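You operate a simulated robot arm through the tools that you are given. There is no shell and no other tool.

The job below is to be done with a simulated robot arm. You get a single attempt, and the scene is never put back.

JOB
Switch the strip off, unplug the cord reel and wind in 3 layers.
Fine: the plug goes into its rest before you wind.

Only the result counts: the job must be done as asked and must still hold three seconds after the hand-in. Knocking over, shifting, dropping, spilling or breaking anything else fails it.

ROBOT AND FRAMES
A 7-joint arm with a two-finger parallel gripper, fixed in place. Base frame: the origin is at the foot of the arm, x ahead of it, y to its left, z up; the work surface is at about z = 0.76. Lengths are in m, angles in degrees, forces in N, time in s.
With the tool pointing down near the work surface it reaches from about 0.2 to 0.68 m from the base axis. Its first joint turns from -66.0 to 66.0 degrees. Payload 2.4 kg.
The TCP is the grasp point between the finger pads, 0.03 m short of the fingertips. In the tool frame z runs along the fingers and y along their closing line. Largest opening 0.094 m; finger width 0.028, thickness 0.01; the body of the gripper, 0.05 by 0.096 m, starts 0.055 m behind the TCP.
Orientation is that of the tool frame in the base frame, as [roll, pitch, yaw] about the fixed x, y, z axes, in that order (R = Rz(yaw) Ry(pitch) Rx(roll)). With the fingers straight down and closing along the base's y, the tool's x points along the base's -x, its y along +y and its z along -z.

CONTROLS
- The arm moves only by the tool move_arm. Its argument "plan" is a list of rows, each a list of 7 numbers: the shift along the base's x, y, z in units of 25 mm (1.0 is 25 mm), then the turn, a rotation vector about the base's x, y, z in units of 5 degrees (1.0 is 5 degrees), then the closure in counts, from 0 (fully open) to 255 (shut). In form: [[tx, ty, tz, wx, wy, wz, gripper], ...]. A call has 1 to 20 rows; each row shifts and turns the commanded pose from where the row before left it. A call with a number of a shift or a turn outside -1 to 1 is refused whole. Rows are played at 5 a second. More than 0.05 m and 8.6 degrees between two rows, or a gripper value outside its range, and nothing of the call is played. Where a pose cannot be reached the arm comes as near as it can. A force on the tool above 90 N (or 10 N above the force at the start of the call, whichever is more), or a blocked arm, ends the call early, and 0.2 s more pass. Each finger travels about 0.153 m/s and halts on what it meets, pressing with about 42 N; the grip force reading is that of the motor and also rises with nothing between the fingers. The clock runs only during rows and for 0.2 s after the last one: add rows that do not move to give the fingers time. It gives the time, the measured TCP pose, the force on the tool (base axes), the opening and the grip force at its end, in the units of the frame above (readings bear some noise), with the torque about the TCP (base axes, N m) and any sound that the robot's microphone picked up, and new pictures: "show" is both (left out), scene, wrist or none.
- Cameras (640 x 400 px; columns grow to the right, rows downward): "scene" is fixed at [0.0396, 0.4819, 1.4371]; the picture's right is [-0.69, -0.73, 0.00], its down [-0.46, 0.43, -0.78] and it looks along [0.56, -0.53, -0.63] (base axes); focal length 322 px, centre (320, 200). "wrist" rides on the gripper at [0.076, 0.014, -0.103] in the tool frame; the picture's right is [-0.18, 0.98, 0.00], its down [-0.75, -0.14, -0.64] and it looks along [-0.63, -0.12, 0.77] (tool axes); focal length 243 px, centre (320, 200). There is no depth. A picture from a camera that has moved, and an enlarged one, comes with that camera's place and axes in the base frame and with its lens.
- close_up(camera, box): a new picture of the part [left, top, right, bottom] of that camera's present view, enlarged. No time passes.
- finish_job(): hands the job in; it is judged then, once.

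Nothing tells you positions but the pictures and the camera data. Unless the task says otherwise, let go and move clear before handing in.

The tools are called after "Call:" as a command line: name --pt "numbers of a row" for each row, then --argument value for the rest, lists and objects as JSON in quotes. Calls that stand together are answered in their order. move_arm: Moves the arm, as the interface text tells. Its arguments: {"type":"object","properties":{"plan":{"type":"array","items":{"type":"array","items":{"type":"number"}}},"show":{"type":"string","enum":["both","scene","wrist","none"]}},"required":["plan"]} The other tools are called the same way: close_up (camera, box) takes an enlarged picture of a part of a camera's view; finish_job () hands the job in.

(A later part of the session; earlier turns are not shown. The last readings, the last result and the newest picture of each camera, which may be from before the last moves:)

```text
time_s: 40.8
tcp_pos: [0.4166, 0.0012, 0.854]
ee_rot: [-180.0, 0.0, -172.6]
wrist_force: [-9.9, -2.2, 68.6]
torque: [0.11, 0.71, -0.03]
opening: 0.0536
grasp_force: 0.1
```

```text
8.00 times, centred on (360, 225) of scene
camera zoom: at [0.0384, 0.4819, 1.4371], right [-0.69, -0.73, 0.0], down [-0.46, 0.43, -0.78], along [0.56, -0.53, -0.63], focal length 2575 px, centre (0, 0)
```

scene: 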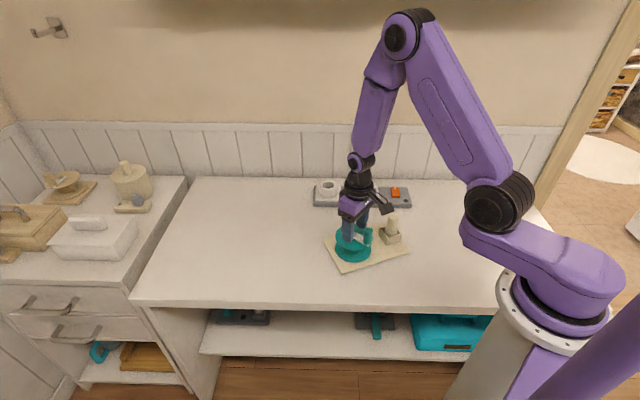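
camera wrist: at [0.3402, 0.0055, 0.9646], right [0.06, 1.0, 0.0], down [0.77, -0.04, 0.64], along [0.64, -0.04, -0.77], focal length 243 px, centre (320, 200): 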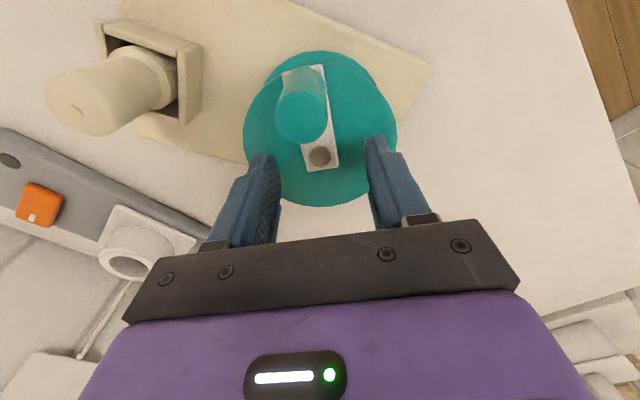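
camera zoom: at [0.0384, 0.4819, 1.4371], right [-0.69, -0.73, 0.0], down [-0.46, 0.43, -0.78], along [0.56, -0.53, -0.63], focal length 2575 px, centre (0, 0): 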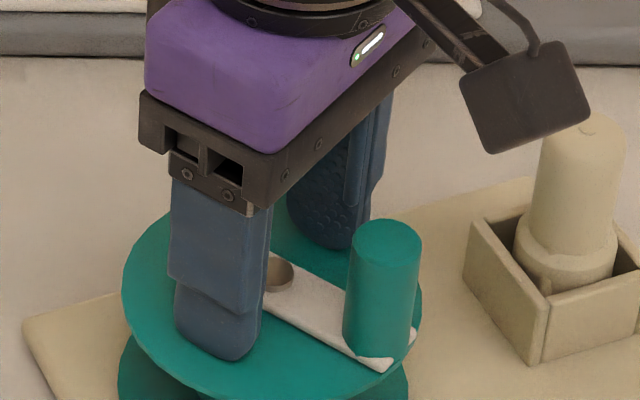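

Fingertips touch the flange at TCP z≈0.854. I'll ease the pressure, close onto the crank arm's sides, and read the opening.

Call:
move_arm --pt "0 0 0.11 0 0 0 110" --pt "0 0 0 0 0 0 150" --pt "0 0 0 0 0 0 180" --pt "0 0 0 0 0 0 200" --pt "0 0 0 0 0 0 200" --show "wrist"

Call:
close_up --camera "scene" --box '[330, 200, 390, 250]'

```text
time_s: 42.0
tcp_pos: [0.4168, 0.0018, 0.8541]
ee_rot: [-180.0, 0.1, -172.6]
wrist_force: [-0.6, 0.4, 0.4]
torque: [0.01, -0.02, -0.01]
opening: 0.0205
grasp_force: 0.0
camera wrist: at [0.3402, 0.006, 0.9564], right [0.06, 1.0, 0.0], down [0.77, -0.04, 0.64], along [0.64, -0.04, -0.77], focal length 243 px, centre (320, 200)
```

wrist: 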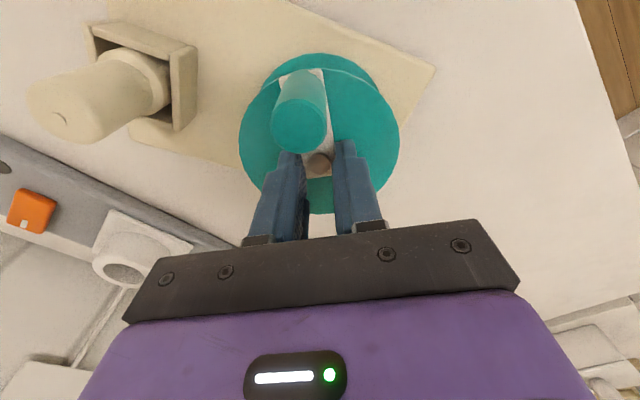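

```text
8.00 times, centred on (360, 225) of scene
camera zoom: at [0.0396, 0.482, 1.4371], right [-0.69, -0.73, 0.0], down [-0.46, 0.43, -0.78], along [0.56, -0.53, -0.63], focal length 2575 px, centre (0, 0)
```

zoom: 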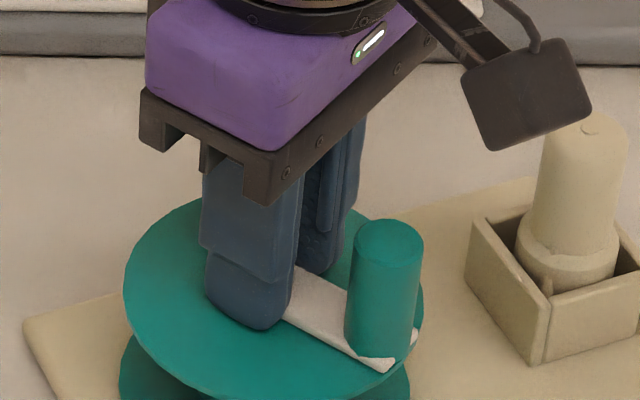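

Call:
move_arm --pt "0 0 0 0 0 0 212" --pt "0 0 0 0 0 0 225" --pt "0 0 0 0 0 0 225" --show "wrist"

Call:
close_up --camera "scene" --box '[330, 200, 390, 250]'

Call:
close_up --camera "wrist" --box '[220, 60, 420, 240]'

```text
time_s: 42.8
tcp_pos: [0.4172, -0.0001, 0.8549]
ee_rot: [180.0, 0.0, -172.6]
wrist_force: [0.2, -0.2, -0.4]
torque: [0.0, -0.02, 0.0]
opening: 0.0109
grasp_force: 0.0
camera wrist: at [0.3402, 0.006, 0.9564], right [0.06, 1.0, 0.0], down [0.77, -0.04, 0.64], along [0.64, -0.04, -0.77], focal length 243 px, centre (320, 200)
```

wrist: 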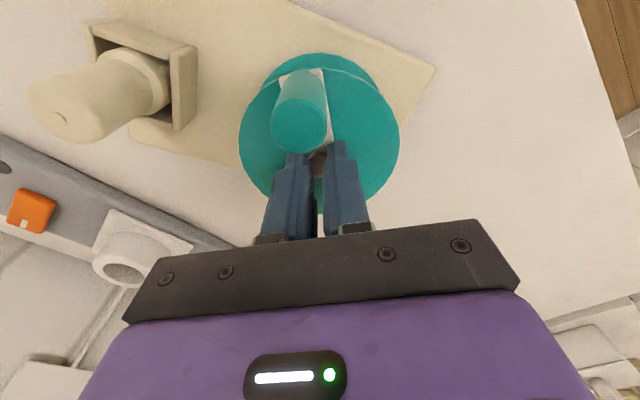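

```text
8.00 times, centred on (360, 225) of scene
camera zoom: at [0.0396, 0.4819, 1.4371], right [-0.69, -0.73, 0.0], down [-0.46, 0.43, -0.78], along [0.56, -0.53, -0.63], focal length 2575 px, centre (0, 0)
```

zoom: 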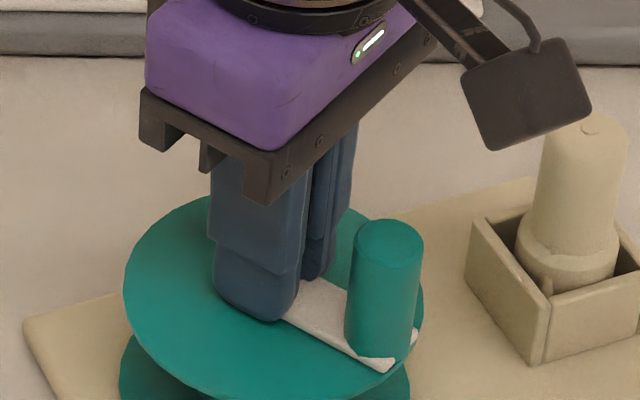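

```text
2.22 times, centred on (320, 150) of wrist
camera zoom: at [0.3402, 0.006, 0.9564], right [0.06, 1.0, 0.0], down [0.77, -0.04, 0.64], along [0.64, -0.04, -0.77], focal length 539 px, centre (320, 311)
```

zoom: 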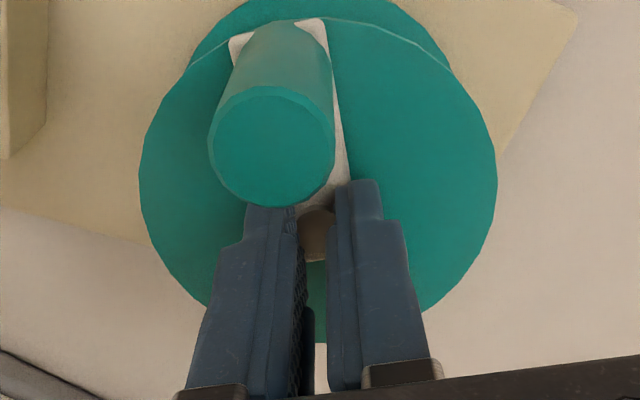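

The arm plate offers nothing to grip, so I'll use friction on the flange instead: open to ~64 mm (fingers on both sides of the hub), press ~40 N and rotate purely about the axis. Trying 45° counter-clockwise.

Call:
move_arm --pt "0 0 0.04 0 0 0 150" --pt "0 0 0 0 0 0 82" --pt "0 0 0 0 0 0 82" --pt "0.02 0 -0.05 0 0 0 82" --pt "0 0 -0.05 0 0 0 82" --pt "0 0 0 0 0 0 82" --show "none"

```text
time_s: 44.2
tcp_pos: [0.4179, 0.001, 0.8534]
ee_rot: [-180.0, 0.0, -172.6]
wrist_force: [-1.0, 0.8, 7.8]
torque: [0.01, 0.1, 0.02]
opening: 0.0637
grasp_force: 0.1
```

Call:
move_arm --pt "0 0 -0.06 0 0 0 82" --pt "0 0 0 0 0 0.5 82" --pt "0 0 0 0 0 1 82" --pt "0 0 0 0 0 1 82" --pt "0 0 0 0 0 1 82" --pt "0 0 0 0 0 1 82" --pt "0 0 0 0 0 1 82" --pt "0 0 0 0 0 1 82"

Call:
close_up --camera "scene" --box '[320, 200, 400, 270]'

Call:
close_up --camera "wrist" --box '[160, 30, 420, 230]'

```text
time_s: 46.0
tcp_pos: [0.4198, 0.0016, 0.8527]
ee_rot: [-179.8, 0.3, -140.0]
wrist_force: [10.0, 15.9, 51.1]
torque: [1.65, 1.25, -1.24]
opening: 0.0668
grasp_force: 2.6
camera wrist: at [0.3516, -0.0357, 0.9551], right [-0.49, 0.87, 0.0], down [0.66, 0.38, 0.65], along [0.56, 0.31, -0.76], focal length 243 px, centre (320, 200)
```

scene: 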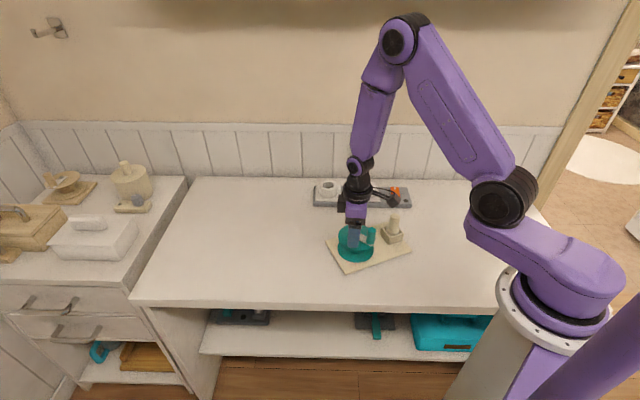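
wrist: 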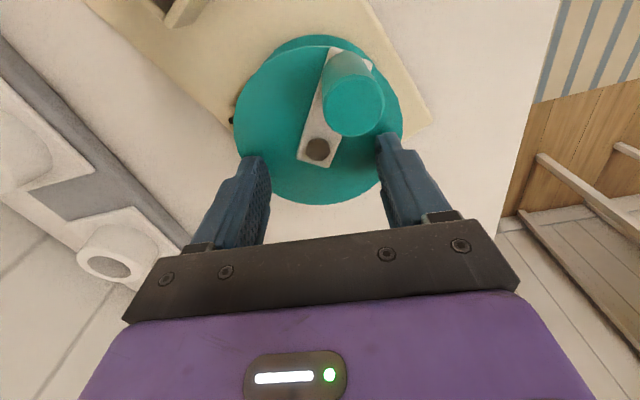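

```text
5.71 times, centred on (360, 235) of scene
camera zoom: at [0.0392, 0.4823, 1.437], right [-0.69, -0.73, 0.0], down [-0.46, 0.43, -0.78], along [0.56, -0.53, -0.63], focal length 1839 px, centre (91, 0)
```

zoom: 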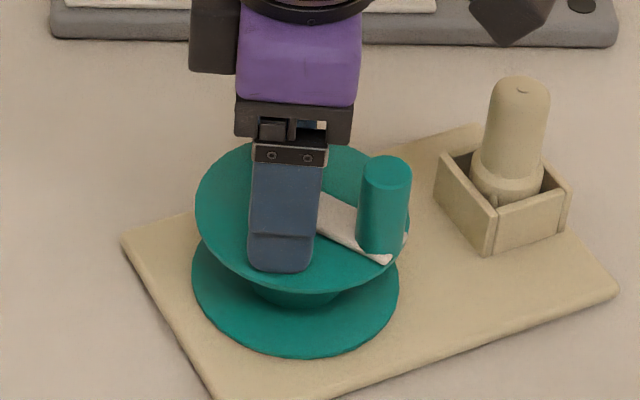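

```text
2.00 times, centred on (290, 130) of wrist
camera zoom: at [0.3516, -0.0357, 0.9551], right [-0.49, 0.87, 0.0], down [0.66, 0.38, 0.65], along [0.56, 0.31, -0.76], focal length 485 px, centre (380, 340)
```

zoom: 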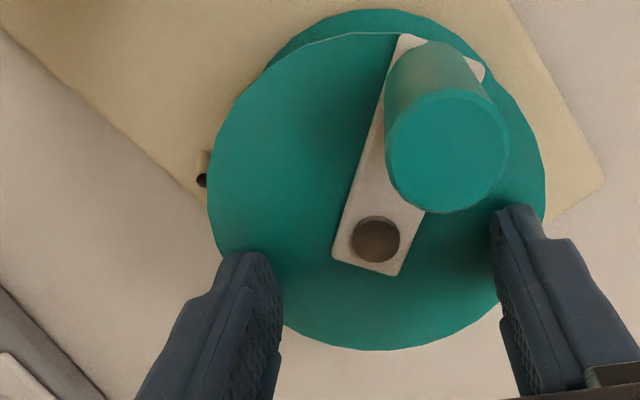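

With 50 N held down the board stayed put, but the fingers slid and the crank did not follow counter-clockwise despite 1.2 N·m. I'll now test clockwise with the same hold-down.

Call:
move_arm --pt "0 0 0 0 0 -1 82" --pt "0 0 0 0 0 -1 82" --pt "0 0 0 0 0 -1 82" --pt "0 0 0 0 0 -1 82" --pt "0 0 0 0 0 -1 82" --pt "0 0 0 0 0 -1 82" --pt "0 0 0 0 0 -0.5 82"

Call:
close_up --camera "scene" --box '[320, 200, 400, 270]'

Call:
close_up --camera "wrist" --box '[160, 30, 420, 230]'

```text
time_s: 47.6
tcp_pos: [0.4199, 0.0003, 0.8532]
ee_rot: [-180.0, 0.4, -172.6]
wrist_force: [10.2, -18.9, 49.2]
torque: [-0.36, 0.4, 0.25]
opening: 0.0606
grasp_force: 0.0
camera wrist: at [0.3419, 0.0057, 0.9549], right [0.06, 1.0, 0.0], down [0.76, -0.04, 0.65], along [0.65, -0.04, -0.76], focal length 243 px, centre (320, 200)
```

scene: 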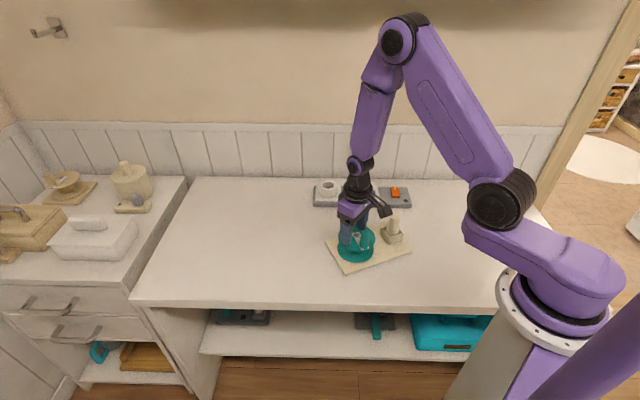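
wrist: 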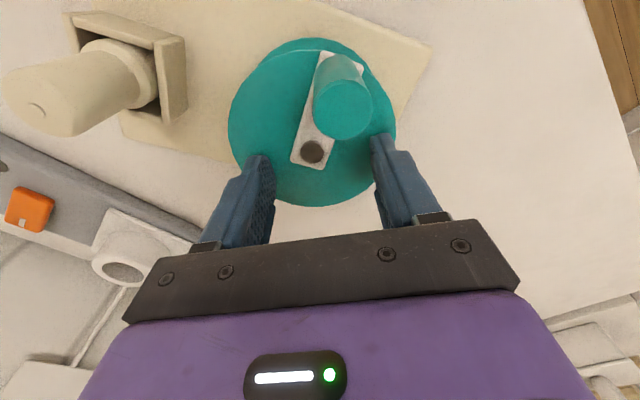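

```text
5.71 times, centred on (360, 235) of scene
camera zoom: at [0.0392, 0.4815, 1.4372], right [-0.69, -0.73, 0.0], down [-0.46, 0.43, -0.78], along [0.56, -0.53, -0.63], focal length 1839 px, centre (91, 0)
```

zoom: 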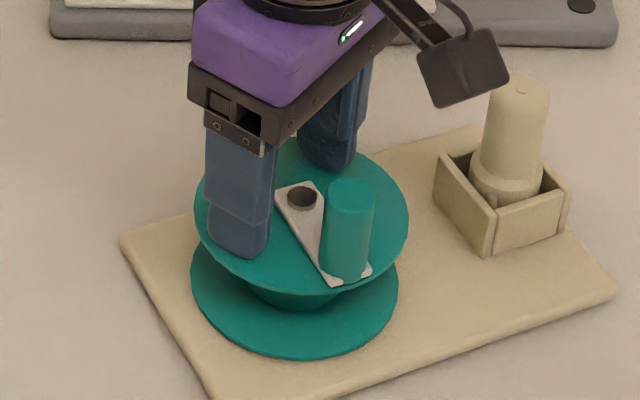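

```text
2.00 times, centred on (290, 130) of wrist
camera zoom: at [0.3419, 0.0057, 0.9549], right [0.06, 1.0, 0.0], down [0.76, -0.04, 0.65], along [0.65, -0.04, -0.76], focal length 485 px, centre (380, 340)
```

zoom: 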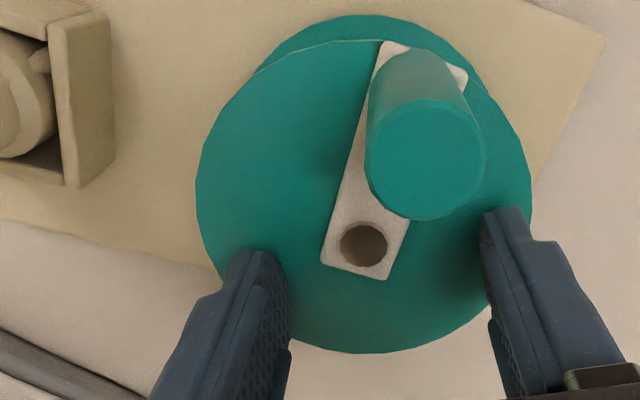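

Clockwise works: the crank followed freely (torque only 0.25 N·m) and the board stayed still — so the reel is ratcheted and winds clockwise. The pivot is now at about (0.4125, -0.004); I'll lift, re-centre on it and check before winding.

Call:
move_arm --pt "0 0 0.4 0 0 0 82" --pt "0 0 0.4 0 0 0 82" --pt "-0.3 -0.17 0 0 0 0 82" --pt "0 0 0 0 0 0 82"

Call:
close_up --camera "wrist" --box '[160, 30, 420, 230]'

Call:
close_up --camera "scene" --box '[320, 200, 420, 280]'

```text
time_s: 48.6
tcp_pos: [0.4094, -0.0022, 0.8715]
ee_rot: [179.9, -0.1, -172.5]
wrist_force: [-0.8, -0.6, 0.4]
torque: [-0.02, 0.0, 0.02]
opening: 0.0637
grasp_force: 0.0
camera wrist: at [0.3329, 0.002, 0.9739], right [0.06, 1.0, 0.0], down [0.77, -0.04, 0.64], along [0.64, -0.04, -0.77], focal length 243 px, centre (320, 200)
```

scene: 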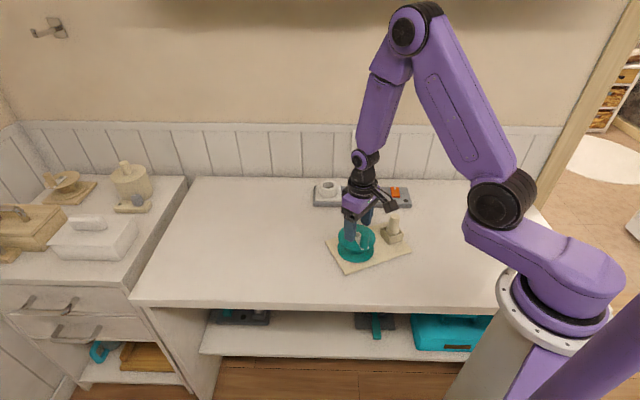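
wrist: 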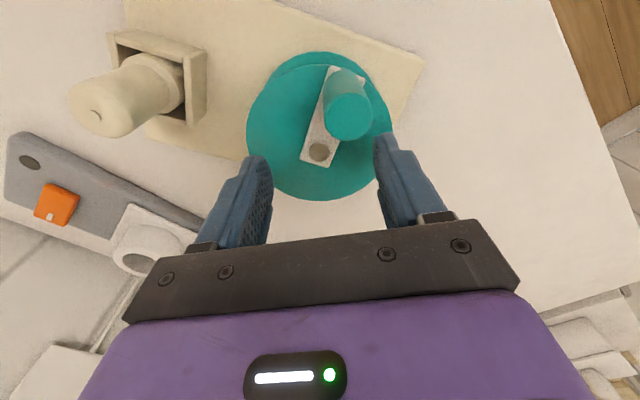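

```text
2.00 times, centred on (290, 130) of wrist
camera zoom: at [0.3329, 0.002, 0.9739], right [0.06, 1.0, 0.0], down [0.77, -0.04, 0.64], along [0.64, -0.04, -0.77], focal length 485 px, centre (380, 340)
```

zoom: 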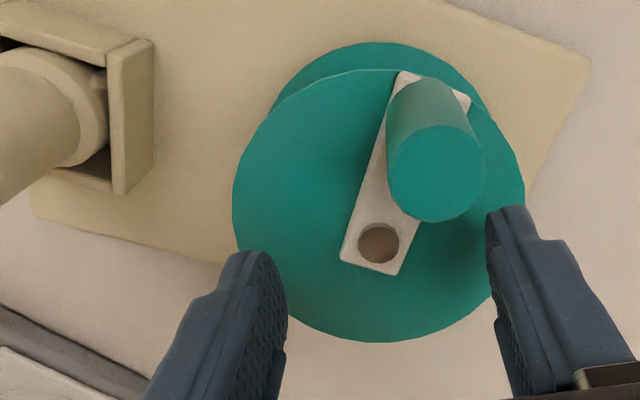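

```text
5.00 times, centred on (370, 240) of scene
camera zoom: at [0.0396, 0.4819, 1.4371], right [-0.69, -0.73, 0.0], down [-0.46, 0.43, -0.78], along [0.56, -0.53, -0.63], focal length 1609 px, centre (70, 0)
```

zoom: 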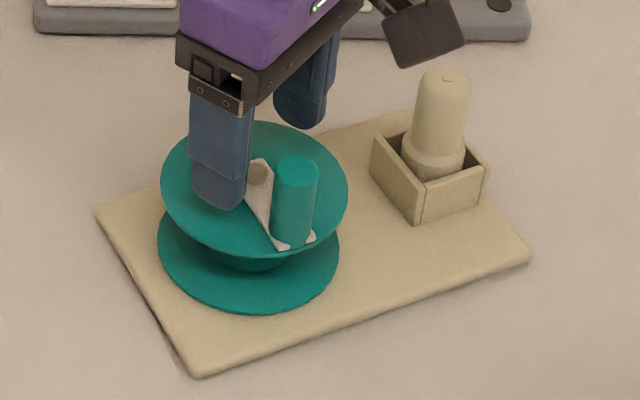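

The board held. Crank is back near its starting relative angle. I'll press lightly at the re-centred axis and wind 85° clockwise.

Call:
move_arm --pt "0.076 -0.05 -0.4 0 0 0 82" --pt "0 0 -0.36 0 0 0 82" --pt "0 0 -0.06 0 0 -0.5 82" --pt "0 0 0 0 0 -1 82" --pt "0 0 0 0 0 -1 82" --pt "0 0 0 0 0 -1 82" --pt "0 0 0 0 0 -1 82" --pt "0 0 0 0 0 -1 82" --pt "0 0 0 0 0 -1 82" --pt "0 0 0 0 0 -1 82" --pt "0 0 0 0 0 -1 82" --pt "0 0 0 0 0 -1 82"

Call:
close_up --camera "scene" --box '[320, 200, 420, 280]'

Call:
close_up --camera "wrist" --box '[200, 30, 420, 230]'

```text
time_s: 50.2
tcp_pos: [0.4119, -0.0038, 0.8529]
ee_rot: [-180.0, 0.0, 167.0]
wrist_force: [-6.1, -0.5, 23.4]
torque: [0.01, 0.23, 0.01]
opening: 0.0636
grasp_force: 0.1
stopped in row 7: the force on the tool passed its limit at 90 N (the readings are from after the stop); the commanded pose is now the measured one
camera wrist: at [0.3412, 0.0272, 0.9554], right [0.4, 0.92, 0.0], down [0.7, -0.31, 0.64], along [0.59, -0.26, -0.77], focal length 243 px, centre (320, 200)
```

scene: 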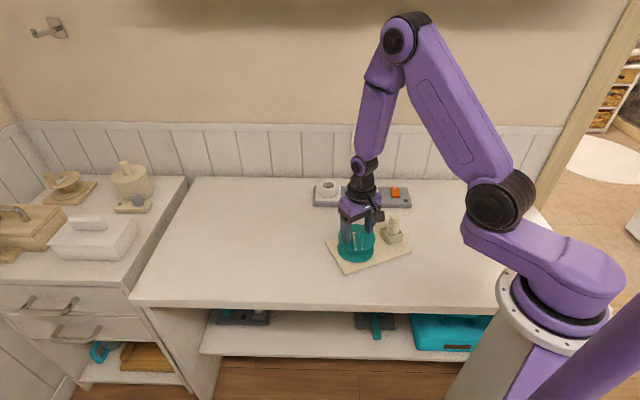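
wrist: 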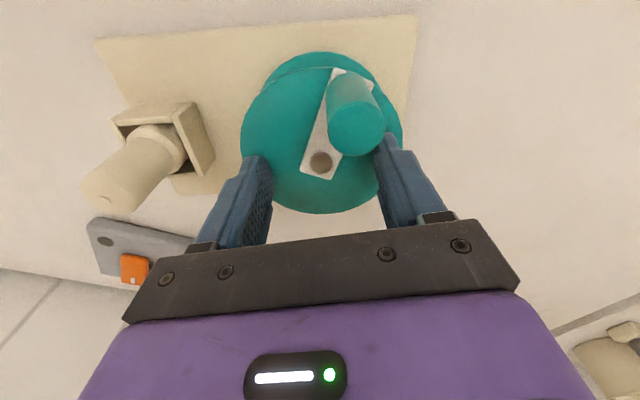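

```text
5.00 times, centred on (370, 240) of scene
camera zoom: at [0.0392, 0.4819, 1.4371], right [-0.69, -0.73, 0.0], down [-0.46, 0.43, -0.78], along [0.56, -0.53, -0.63], focal length 1609 px, centre (70, 0)
```

zoom: 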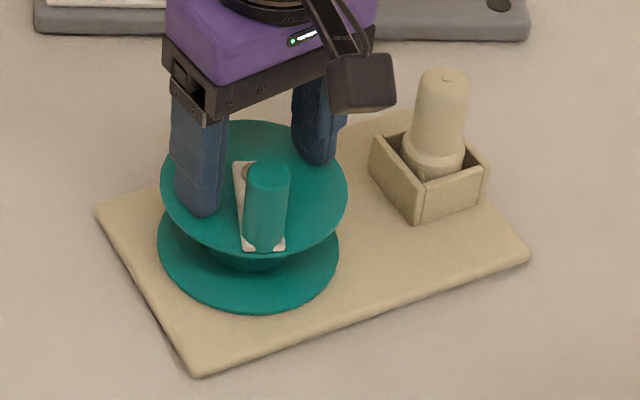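

```text
2.00 times, centred on (310, 130) of wrist
camera zoom: at [0.3412, 0.0272, 0.9554], right [0.4, 0.92, 0.0], down [0.7, -0.31, 0.64], along [0.59, -0.26, -0.77], focal length 485 px, centre (340, 340)
```

zoom: 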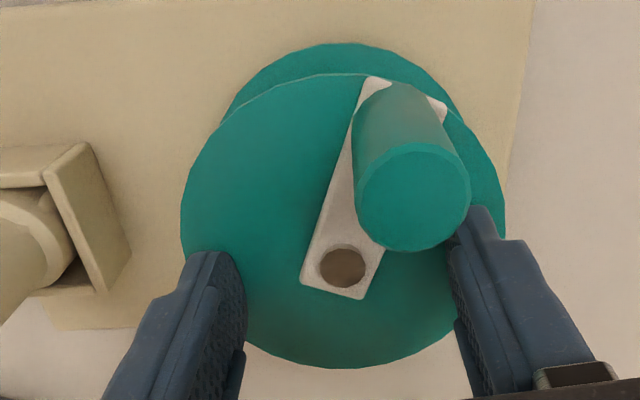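

Clockwise turn follows with the board unmoved; it stopped only because I pressed too hard. The press is now ~23 N; continuing clockwise in a longer stroke.

Call:
move_arm --pt "0 0 0 0 0 -1 82" --pt "0 0 0 0 0 -1 82" --pt "0 0 0 0 0 -1 82" --pt "0 0 0 0 0 -1 82" --pt "0 0 0 0 0 -1 82" --pt "0 0 0 0 0 -1 82" --pt "0 0 0 0 0 -1 82" --pt "0 0 0 0 0 -1 82"

Call:
close_up --camera "scene" --box '[320, 200, 420, 280]'

Call:
close_up --camera "wrist" --box '[200, 30, 420, 230]'

```text
time_s: 52.0
tcp_pos: [0.4114, -0.0041, 0.8541]
ee_rot: [179.9, 0.0, 126.7]
wrist_force: [-17.5, -1.7, 57.5]
torque: [0.36, 0.05, 0.02]
opening: 0.0639
grasp_force: 0.0
camera wrist: at [0.3775, 0.0656, 0.9553], right [0.9, 0.44, 0.0], down [0.34, -0.69, 0.64], along [0.28, -0.58, -0.77], focal length 243 px, centre (320, 200)
```

scene: 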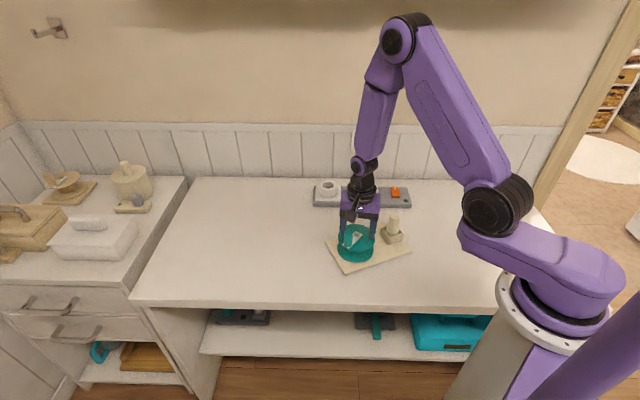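
wrist: 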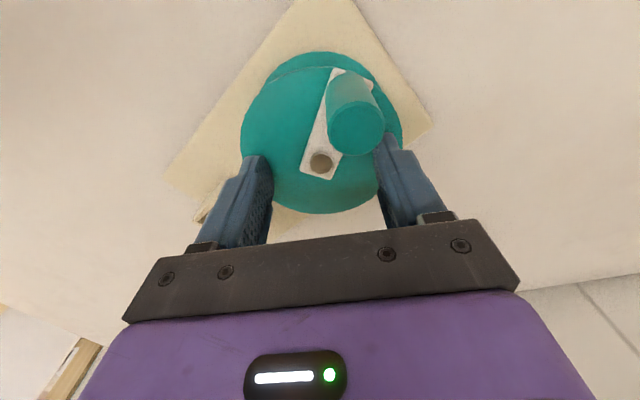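

```text
5.00 times, centred on (370, 240) of scene
camera zoom: at [0.0384, 0.4819, 1.4371], right [-0.69, -0.73, 0.0], down [-0.46, 0.43, -0.78], along [0.56, -0.53, -0.63], focal length 1609 px, centre (70, 0)
```

zoom: 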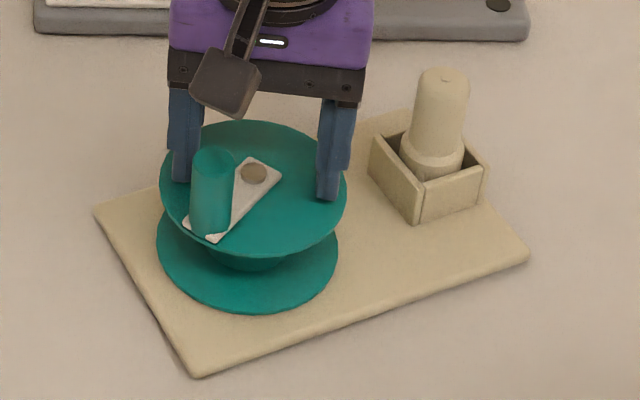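

```text
2.00 times, centred on (310, 130) of wrist
camera zoom: at [0.3775, 0.0656, 0.9553], right [0.9, 0.44, 0.0], down [0.34, -0.69, 0.64], along [0.28, -0.58, -0.77], focal length 485 px, centre (340, 340)
```

zoom: 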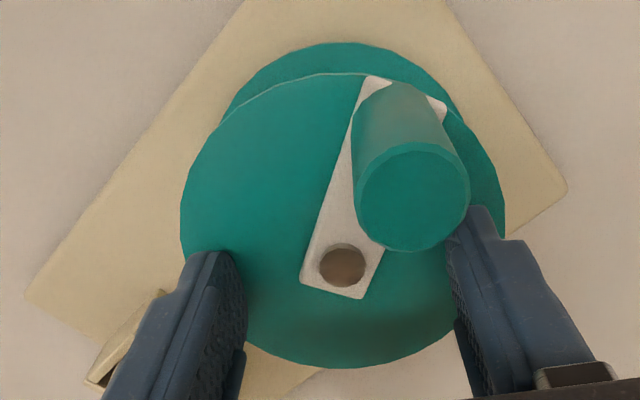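

The crank follows the wrist exactly and the board stays still. Continuing clockwise and probing how far the wrist can turn.

Call:
move_arm --pt "0 0 0.03 0 0 -1 82" --pt "0 0 0 0 0 -1 82" --pt "0 0 0 0 0 -1 82" --pt "0 0 0 0 0 -1 82" --pt "0 0 0 0 0 -1 82" --pt "0 0 0 0 0 -1 82" --pt "0 0 0 0 0 -1 82" --pt "0 0 0 0 0 -1 82" --pt "0 0 0 0 0 -1 82" --pt "0 0 0 0 0 -1 82" --show "wrist"

Call:
close_up --camera "scene" --box '[320, 200, 420, 280]'

```text
time_s: 54.2
tcp_pos: [0.4123, -0.0041, 0.8525]
ee_rot: [179.9, 0.1, 76.8]
wrist_force: [1.3, 0.2, -0.6]
torque: [0.02, 0.02, -0.02]
opening: 0.0635
grasp_force: 0.1
camera wrist: at [0.4441, 0.067, 0.9554], right [0.91, -0.4, 0.0], down [-0.31, -0.7, 0.64], along [-0.26, -0.59, -0.77], focal length 243 px, centre (320, 200)
```

wrist: 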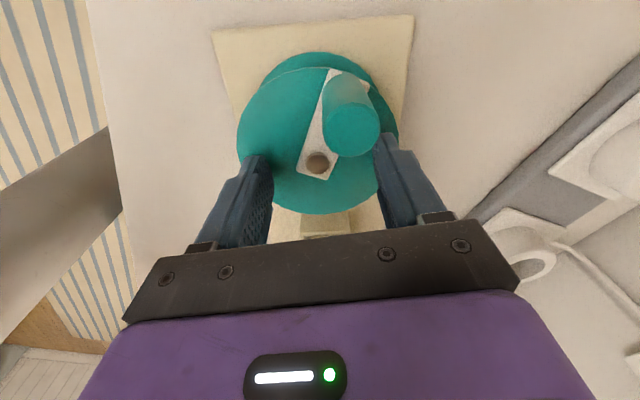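

```text
5.00 times, centred on (370, 240) of scene
camera zoom: at [0.0396, 0.4819, 1.4371], right [-0.69, -0.73, 0.0], down [-0.46, 0.43, -0.78], along [0.56, -0.53, -0.63], focal length 1609 px, centre (70, 0)
```

zoom: 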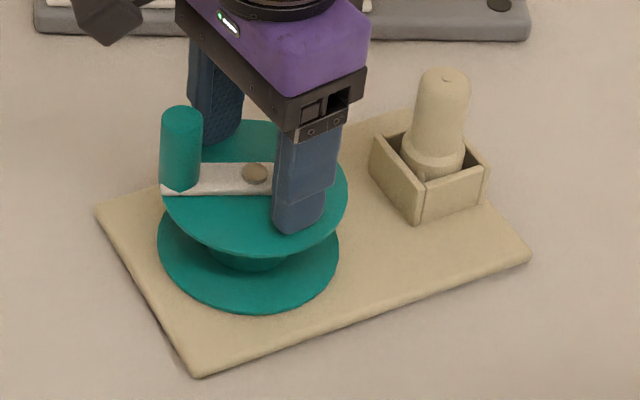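

Still no board motion. Continuing.

Call:
move_arm --pt "0 0 -0.03 0 0 -1 82" --pt "0 0 0 0 0 -1 82" --pt "0 0 0 0 0 -1 82" --pt "0 0 0 0 0 -1 82" --pt "0 0 0 0 0 -1 82" --pt "0 0 0 0 0 -1 82" --pt "0 0 0 0 0 -1 82" --pt "0 0 0 0 0 -1 82" --pt "0 0 0 0 0 -1 82" --pt "0 0 0 0 0 -1 82" --show "wrist"

Call:
close_up --camera "scene" --box '[320, 200, 420, 280]'

```text
time_s: 56.4
tcp_pos: [0.4112, -0.0051, 0.8529]
ee_rot: [180.0, 0.1, 26.7]
wrist_force: [-15.3, -6.5, 49.8]
torque: [-0.3, 0.22, 0.04]
opening: 0.0639
grasp_force: 0.0
camera wrist: at [0.4864, 0.0172, 0.9552], right [0.28, -0.96, 0.0], down [-0.74, -0.21, 0.64], along [-0.62, -0.18, -0.77], focal length 243 px, centre (320, 200)
```

wrist: 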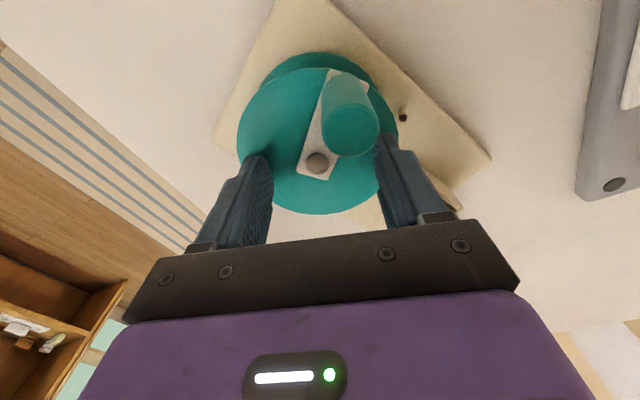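

```text
5.00 times, centred on (370, 240) of scene
camera zoom: at [0.0386, 0.4818, 1.4371], right [-0.69, -0.73, 0.0], down [-0.46, 0.43, -0.78], along [0.56, -0.53, -0.63], focal length 1609 px, centre (70, 0)
```

zoom: 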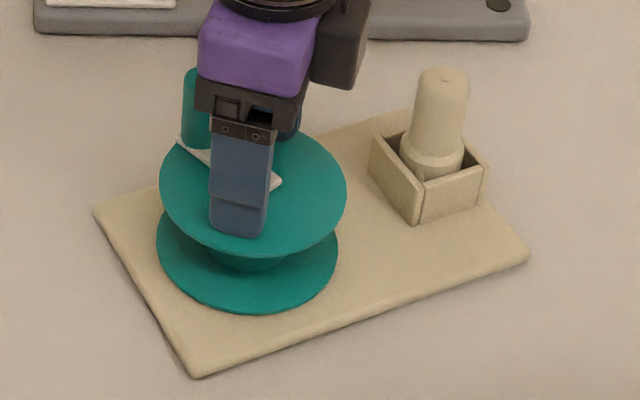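

Smooth so far (~160° wound). Continuing while the wrist allows.

Call:
move_arm --pt "0 0 0.01 0 0 -1 82" --pt "0 0 0 0 0 -1 82" --pt "0 0 0 0 0 -1 82" --pt "0 0 0 0 0 -1 82" --pt "0 0 0 0 0 -1 82" --pt "0 0 0 0 0 -1 82" --show "wrist"

Call:
close_up --camera "scene" --box '[320, 200, 420, 280]'

```text
time_s: 57.8
tcp_pos: [0.4113, -0.0045, 0.8533]
ee_rot: [180.0, 0.3, -3.3]
wrist_force: [-20.6, -7.1, 50.2]
torque: [-0.71, 0.16, 0.03]
opening: 0.064
grasp_force: 0.0
camera wrist: at [0.4874, -0.0227, 0.955], right [-0.24, -0.97, 0.0], down [-0.74, 0.18, 0.65], along [-0.63, 0.15, -0.76], focal length 243 px, centre (320, 200)
```

wrist: 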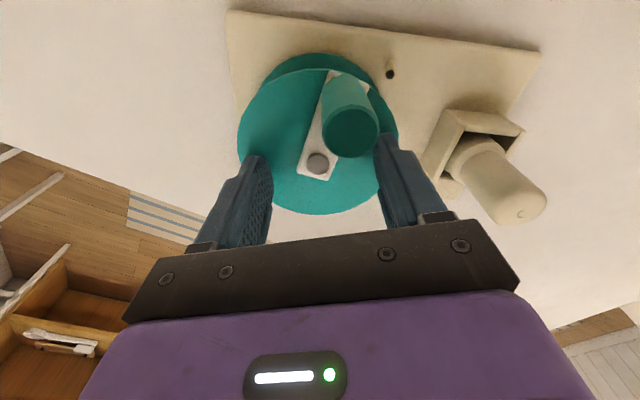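

```text
5.00 times, centred on (370, 240) of scene
camera zoom: at [0.0384, 0.4818, 1.4372], right [-0.69, -0.73, 0.0], down [-0.46, 0.43, -0.78], along [0.56, -0.53, -0.63], focal length 1609 px, centre (70, 0)
```

zoom: 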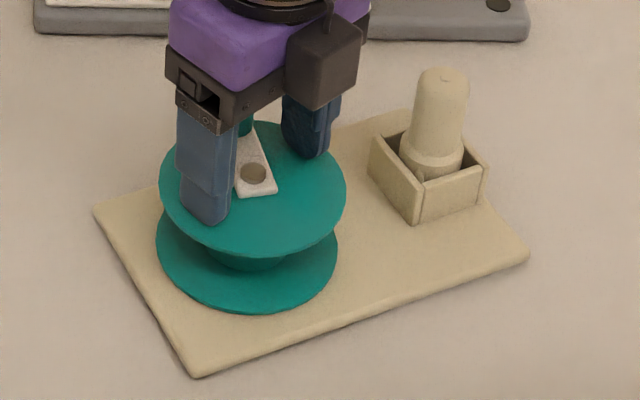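

Call:
move_arm --pt "0 0 0.01 0 0 -1 82" --pt "0 0 0 0 0 -1 82" --pt "0 0 0 0 0 -1 82" --pt "0 0 0 0 0 -1 82" --pt "0 0 0 0 0 -1 82" --pt "0 0 0 0 0 -1 82" --show "wrist"

Call:
close_up --camera "scene" --box '[320, 200, 420, 280]'

```text
time_s: 59.0
tcp_pos: [0.4043, -0.0136, 0.8539]
ee_rot: [-178.1, -0.3, -20.2]
wrist_force: [2.3, 10.6, 16.2]
torque: [-0.17, 0.19, -0.03]
opening: 0.0575
grasp_force: 0.0
out of reach, approached as far as the arm can: row 3, 4, 6
stopped in row 6: the force on the tool passed its limit at 99 N (the readings are from after the stop); the commanded pose is now the measured one
camera wrist: at [0.4695, -0.0564, 0.9564], right [-0.51, -0.86, -0.04], down [-0.67, 0.37, 0.64], along [-0.54, 0.35, -0.76], focal length 243 px, centre (320, 200)
```

wrist: 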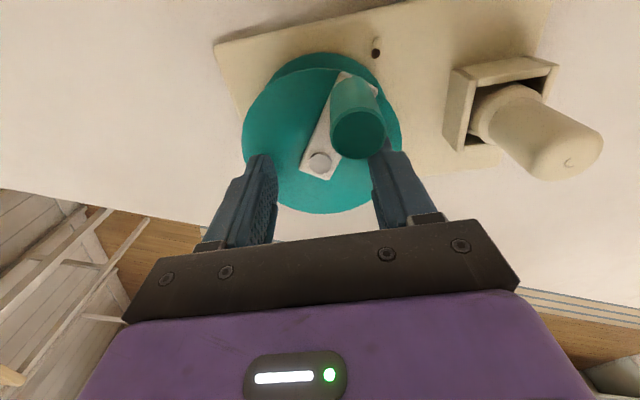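

```text
5.00 times, centred on (370, 240) of scene
camera zoom: at [0.0394, 0.4822, 1.437], right [-0.69, -0.73, 0.0], down [-0.46, 0.43, -0.78], along [0.56, -0.53, -0.63], focal length 1609 px, centre (70, 0)
```

zoom: 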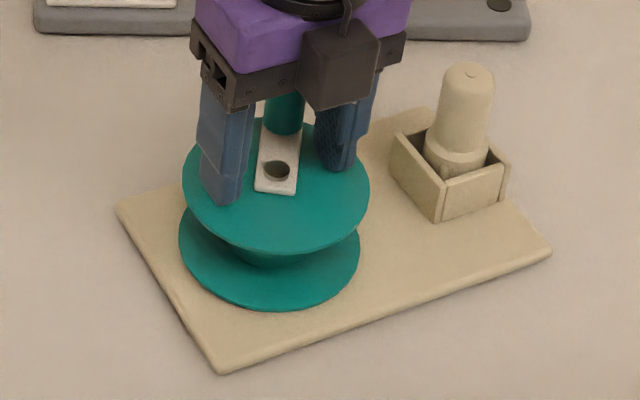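

The wrist reached its limit (yaw ≈ -5) and the last degrees dragged the board ~1 cm; I'll avoid that zone from now on. Lifting to re-measure.

Call:
move_arm --pt "0 0 0.5 0 0 0 82" --pt "0 0 0.8 0 0 0.5 82" --pt "0 0 0.8 0 0 1 82" --pt "0 0 0.6 0 0 1 82" --pt "0.3 0.4 0 0 0 1 82" --pt "0 0 0 0 0 0 82"

Call:
close_up --camera "scene" --box '[320, 200, 420, 280]'

Call:
close_up --camera "wrist" --box '[220, 20, 420, 200]'

```text
time_s: 60.4
tcp_pos: [0.4113, -0.0062, 0.921]
ee_rot: [-177.9, -0.1, -2.8]
wrist_force: [0.0, 0.0, 0.5]
torque: [0.03, -0.02, 0.01]
opening: 0.0634
grasp_force: 0.0
camera wrist: at [0.4867, -0.027, 1.0232], right [-0.23, -0.97, -0.04], down [-0.75, 0.16, 0.65], along [-0.62, 0.18, -0.76], focal length 243 px, centre (320, 200)
```

scene: 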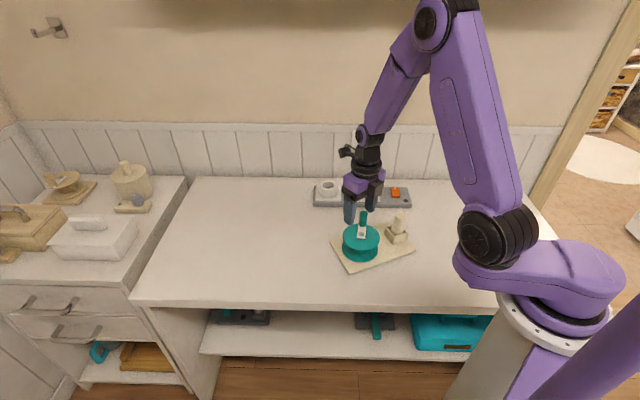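
wrist: 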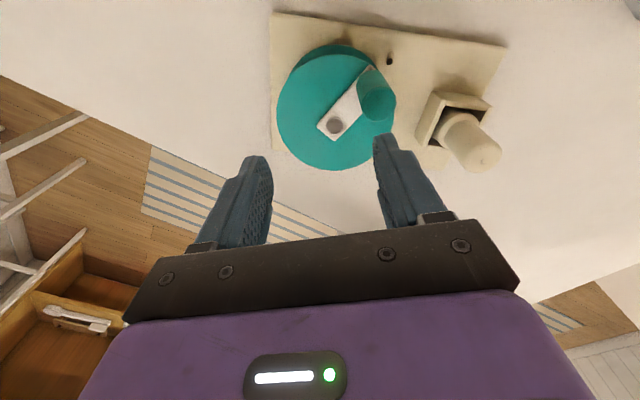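

```text
5.00 times, centred on (370, 240) of scene
camera zoom: at [0.0396, 0.482, 1.4371], right [-0.69, -0.73, 0.0], down [-0.46, 0.43, -0.78], along [0.56, -0.53, -0.63], focal length 1609 px, centre (70, 0)
```

zoom: 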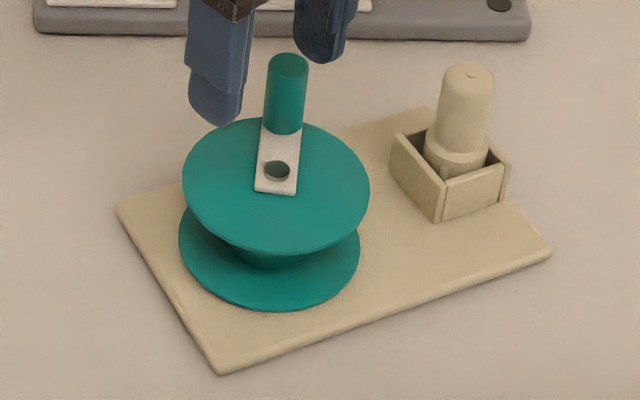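

```text
2.22 times, centred on (320, 110) of wrist
camera zoom: at [0.4867, -0.027, 1.0232], right [-0.23, -0.97, -0.04], down [-0.75, 0.16, 0.65], along [-0.62, 0.18, -0.76], focal length 539 px, centre (320, 400)
```

zoom: 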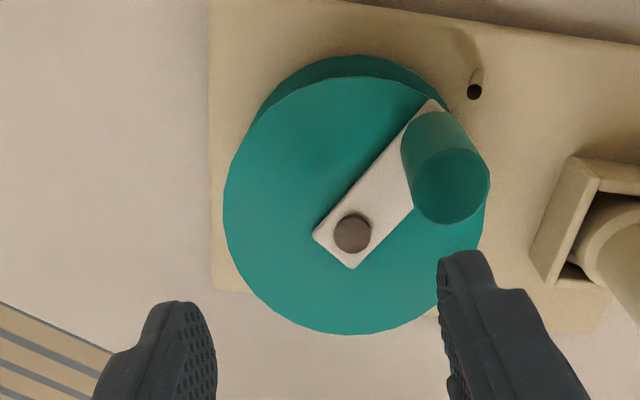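

Call:
close_up --camera "scene" --box '[350, 240, 395, 265]'

Call:
close_up --camera "wrist" --box '[270, 30, 410, 110]'

```text
14.22 times, centred on (372, 252) of scene
camera zoom: at [0.0396, 0.482, 1.4371], right [-0.69, -0.73, 0.0], down [-0.46, 0.43, -0.78], along [0.56, -0.53, -0.63], focal length 4578 px, centre (-427, -547)
```

zoom: 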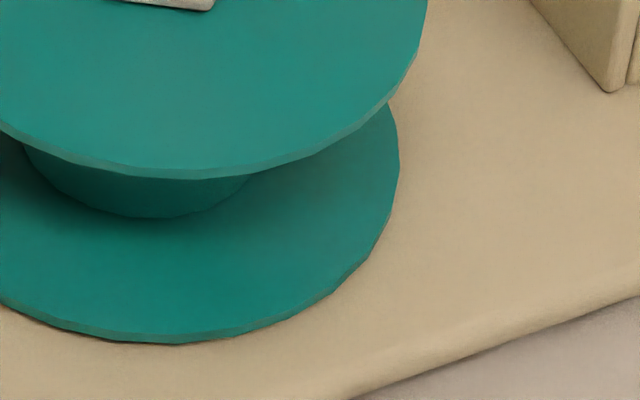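

```text
4.57 times, centred on (340, 70) of wrist
camera zoom: at [0.4867, -0.027, 1.0232], right [-0.23, -0.97, -0.04], down [-0.75, 0.16, 0.65], along [-0.62, 0.18, -0.76], focal length 1109 px, centre (229, 794)
```

zoom: 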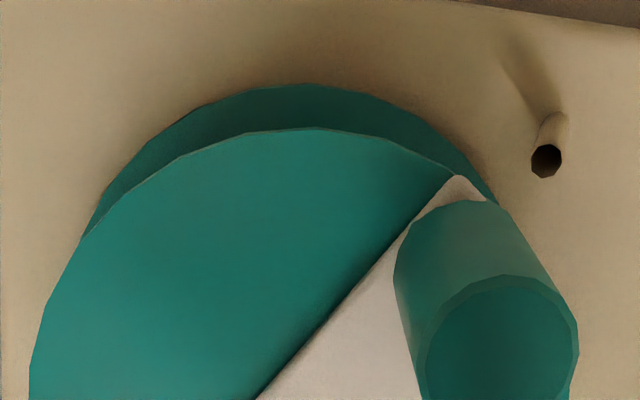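

The drum shows nothing yet after ~0.6 turn. I'll rewind the wrist in the air (also fixing a 2° tilt) above the pivot at (0.405, -0.014).

Call:
move_arm --pt "-0.1 -0.1 0.1 -0.42 0 1 82" --pt "-0.1 -0.1 0 0 0 1 82" --pt "-0.05 -0.1 0 0 0 1 82" --pt "0 0 0 0 0 1 82" --pt "0 0 0 0 0 1 82" --pt "0 0 0 0 0 1 82" --pt "0 0 0 0 0 1 82" --pt "0 0 0 0 0 1 82" --pt "0 0 0 0 0 1 82" --pt "0 0 0 0 0 1 82" --pt "0 0 0 0 0 1 82" --pt "0 0 0 0 0 1 82" --pt "0 0 0 0 0 1 82" --pt "0 0 0 0 0 1 82" --pt "0 0 0 0 0 1 82" --pt "0 0 0 0 0 1 82" --pt "0 0 0 0 0 1 82" --pt "0 0 0 0 0 1 82" --pt "0 0 0 0 0 1 82" --pt "0 0 0 0 0 1 82" --show "none"

Call:
move_arm --pt "0 0 0 0 0 1 82" --pt "0 0 0 0 0 1 82" --pt "0 0 0 0 0 1 82" --pt "0 0 0 0 0 1 82" --pt "0 0 0 0 0 1 82" --pt "0 0 0 0 0 1 82" --pt "0 0 0 0 0 1 82" --pt "0 0 0 0 0 1 82" --pt "0 0 0 0 0 1 82" --pt "0 0 0 0 0 1 82" --pt "0 0 0 0 0 1 82" --pt "0 0 0 0 0 1 82" --pt "0 0 0 0 0 1 82" --pt "0 0 0 0 0 1 82" --pt "0 0 0 0 0 1 82" --pt "0 0 0 0 0 1 82" --pt "0 0 0 0 0 1 82" --pt "0 0 0 0 0 1 82" --pt "0 0 0 0 0 1 82" --pt "0 0 0 0 0 1 82" --show "none"

Call:
move_arm --pt "0 0 0 0 0 1 82" --pt "0 0 0 0 0 1 82" --pt "0 0 0 0 0 1 82" --pt "0 0 0 0 0 1 82" --pt "0 0 0 0 0 1 82" --pt "0 0 0 0 0 1 82" --pt "0 0 0 0 0 1 82" --pt "0 0 0 0 0 1 82" --pt "0 0 0 0 0 1 82" --pt "0 0 0 0 0 1 82"

```text
time_s: 64.6
tcp_pos: [0.4047, -0.0136, 0.9239]
ee_rot: [179.8, -0.2, 97.1]
wrist_force: [-0.5, 0.5, 0.4]
torque: [0.01, -0.01, 0.04]
opening: 0.0639
grasp_force: 0.1
```

```text
time_s: 68.8
tcp_pos: [0.4046, -0.0131, 0.9232]
ee_rot: [179.9, -0.2, -162.9]
wrist_force: [-0.1, 0.4, -0.4]
torque: [0.03, 0.01, -0.03]
opening: 0.0635
grasp_force: 0.1
```

```text
time_s: 71.0
tcp_pos: [0.4053, -0.0123, 0.9235]
ee_rot: [180.0, -0.1, -112.9]
wrist_force: [0.2, -0.3, 0.4]
torque: [-0.02, 0.02, 0.0]
opening: 0.0635
grasp_force: 0.0
camera wrist: at [0.3629, -0.0769, 1.026], right [-0.83, 0.55, 0.0], down [0.42, 0.64, 0.64], along [0.35, 0.53, -0.77], focal length 243 px, centre (320, 200)
```

scene: 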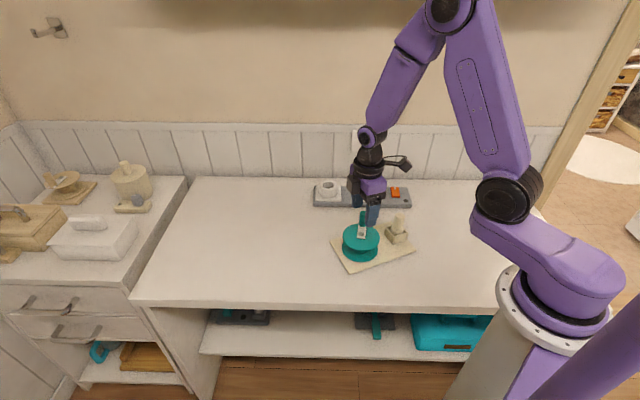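
wrist: 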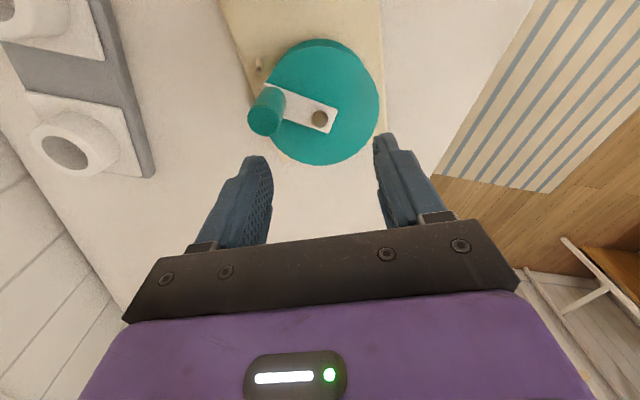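

The wrist still turns freely at yaw 247°; rewinding further for a longer stroke.

Call:
move_arm --pt "0 0 0 0 0 1 82" --pt "0 0 0 0 0 1 82" --pt "0 0 0 0 0 1 82" --pt "0 0 0 0 0 1 82" --pt "0 0 0 0 0 1 82" --pt "0 0 0 0 0 1 82" --pt "0 0 0 0 0 1 82" --pt "0 0 0 0 0 1 82" --pt "0 0 0 0 0 1 82" --pt "0 0 0 0 0 1 82" --pt "0 0 0 0 0 1 82" --pt "0 0 0 0 0 1 82" --pt "0 0 0 0 0 0 82"

Call:
close_up --camera "wrist" --box '[200, 30, 440, 210]'

Call:
close_up --camera "scene" --box '[320, 200, 420, 280]'

```text
time_s: 73.8
tcp_pos: [0.405, -0.0128, 0.9234]
ee_rot: [179.9, -0.2, -52.9]
wrist_force: [0.2, -0.1, -0.1]
torque: [-0.01, -0.03, -0.02]
opening: 0.0636
grasp_force: 0.0
camera wrist: at [0.4399, -0.0816, 1.0264], right [-0.89, -0.45, 0.0], down [-0.34, 0.69, 0.64], along [-0.29, 0.57, -0.77], focal length 243 px, centre (320, 200)
```

scene: 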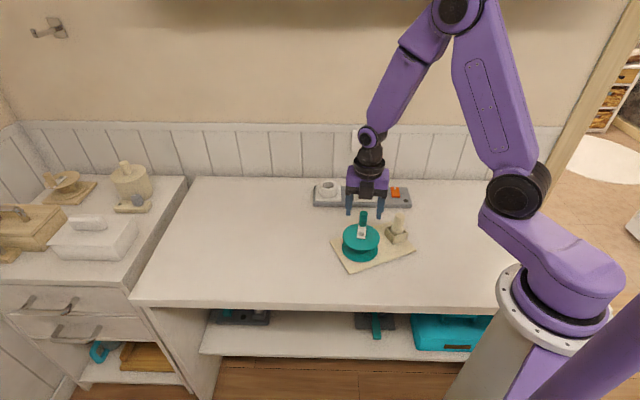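
wrist: 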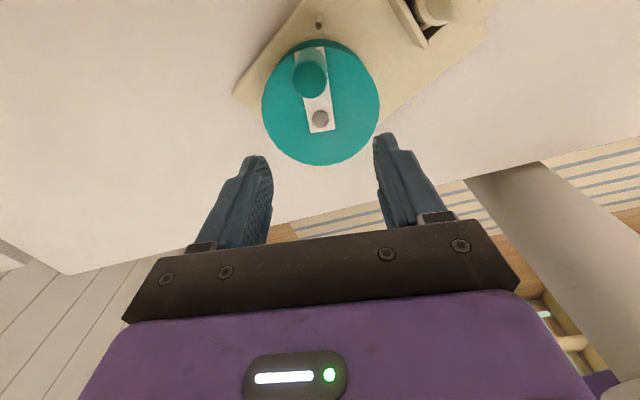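

```text
2.22 times, centred on (320, 120) of wrist
camera zoom: at [0.4399, -0.0816, 1.0264], right [-0.89, -0.45, 0.0], down [-0.34, 0.69, 0.64], along [-0.29, 0.57, -0.77], focal length 539 px, centre (320, 378)
```

zoom: 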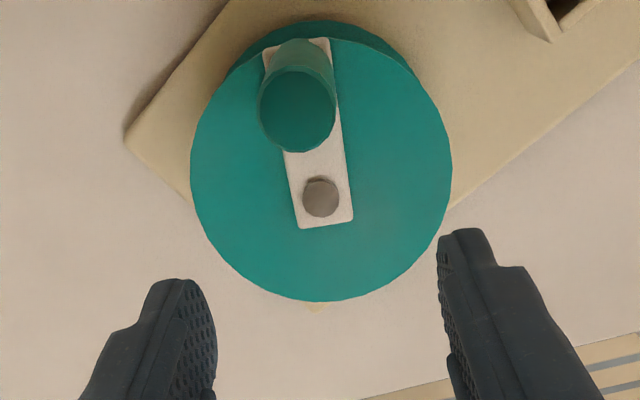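

```text
5.00 times, centred on (370, 240) of scene
camera zoom: at [0.0396, 0.4819, 1.4371], right [-0.69, -0.73, 0.0], down [-0.46, 0.43, -0.78], along [0.56, -0.53, -0.63], focal length 1609 px, centre (70, 0)
```

zoom: 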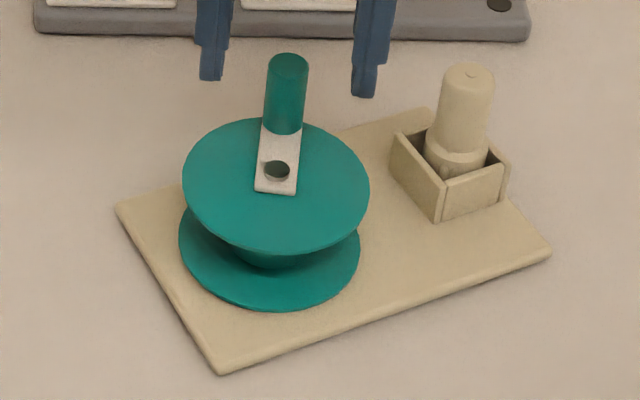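

Yaw 307° is reachable and the crank lies right along the tool. Pivot confirmed at (0.405, -0.014). Lowering onto the flange.

Call:
move_arm --pt "0 -0.04 -0.8 0 0 0 82" --pt "0 0 -0.8 0 0 0 82" --pt "0 0 -0.8 0 0 0 82" --pt "0 0 -0.36 0 0 0 82" --pt "0 0 -0.04 0 0 0 82" --pt "0 0 0 0 0 0 82" --show "none"

```text
time_s: 75.2
tcp_pos: [0.4045, -0.0136, 0.8529]
ee_rot: [179.9, -0.2, -52.9]
wrist_force: [0.4, 0.1, 0.6]
torque: [0.01, -0.01, -0.03]
opening: 0.0637
grasp_force: 0.3
```

Call:
move_arm --pt "0 0 -0.05 0 0 0 82" --pt "0 0 0 0 0 0 82" --show "none"

```text
time_s: 75.8
tcp_pos: [0.406, -0.0124, 0.8532]
ee_rot: [-180.0, -0.3, -53.0]
wrist_force: [-3.5, 0.2, 21.6]
torque: [0.31, 0.17, 0.01]
opening: 0.0634
grasp_force: 0.1
```

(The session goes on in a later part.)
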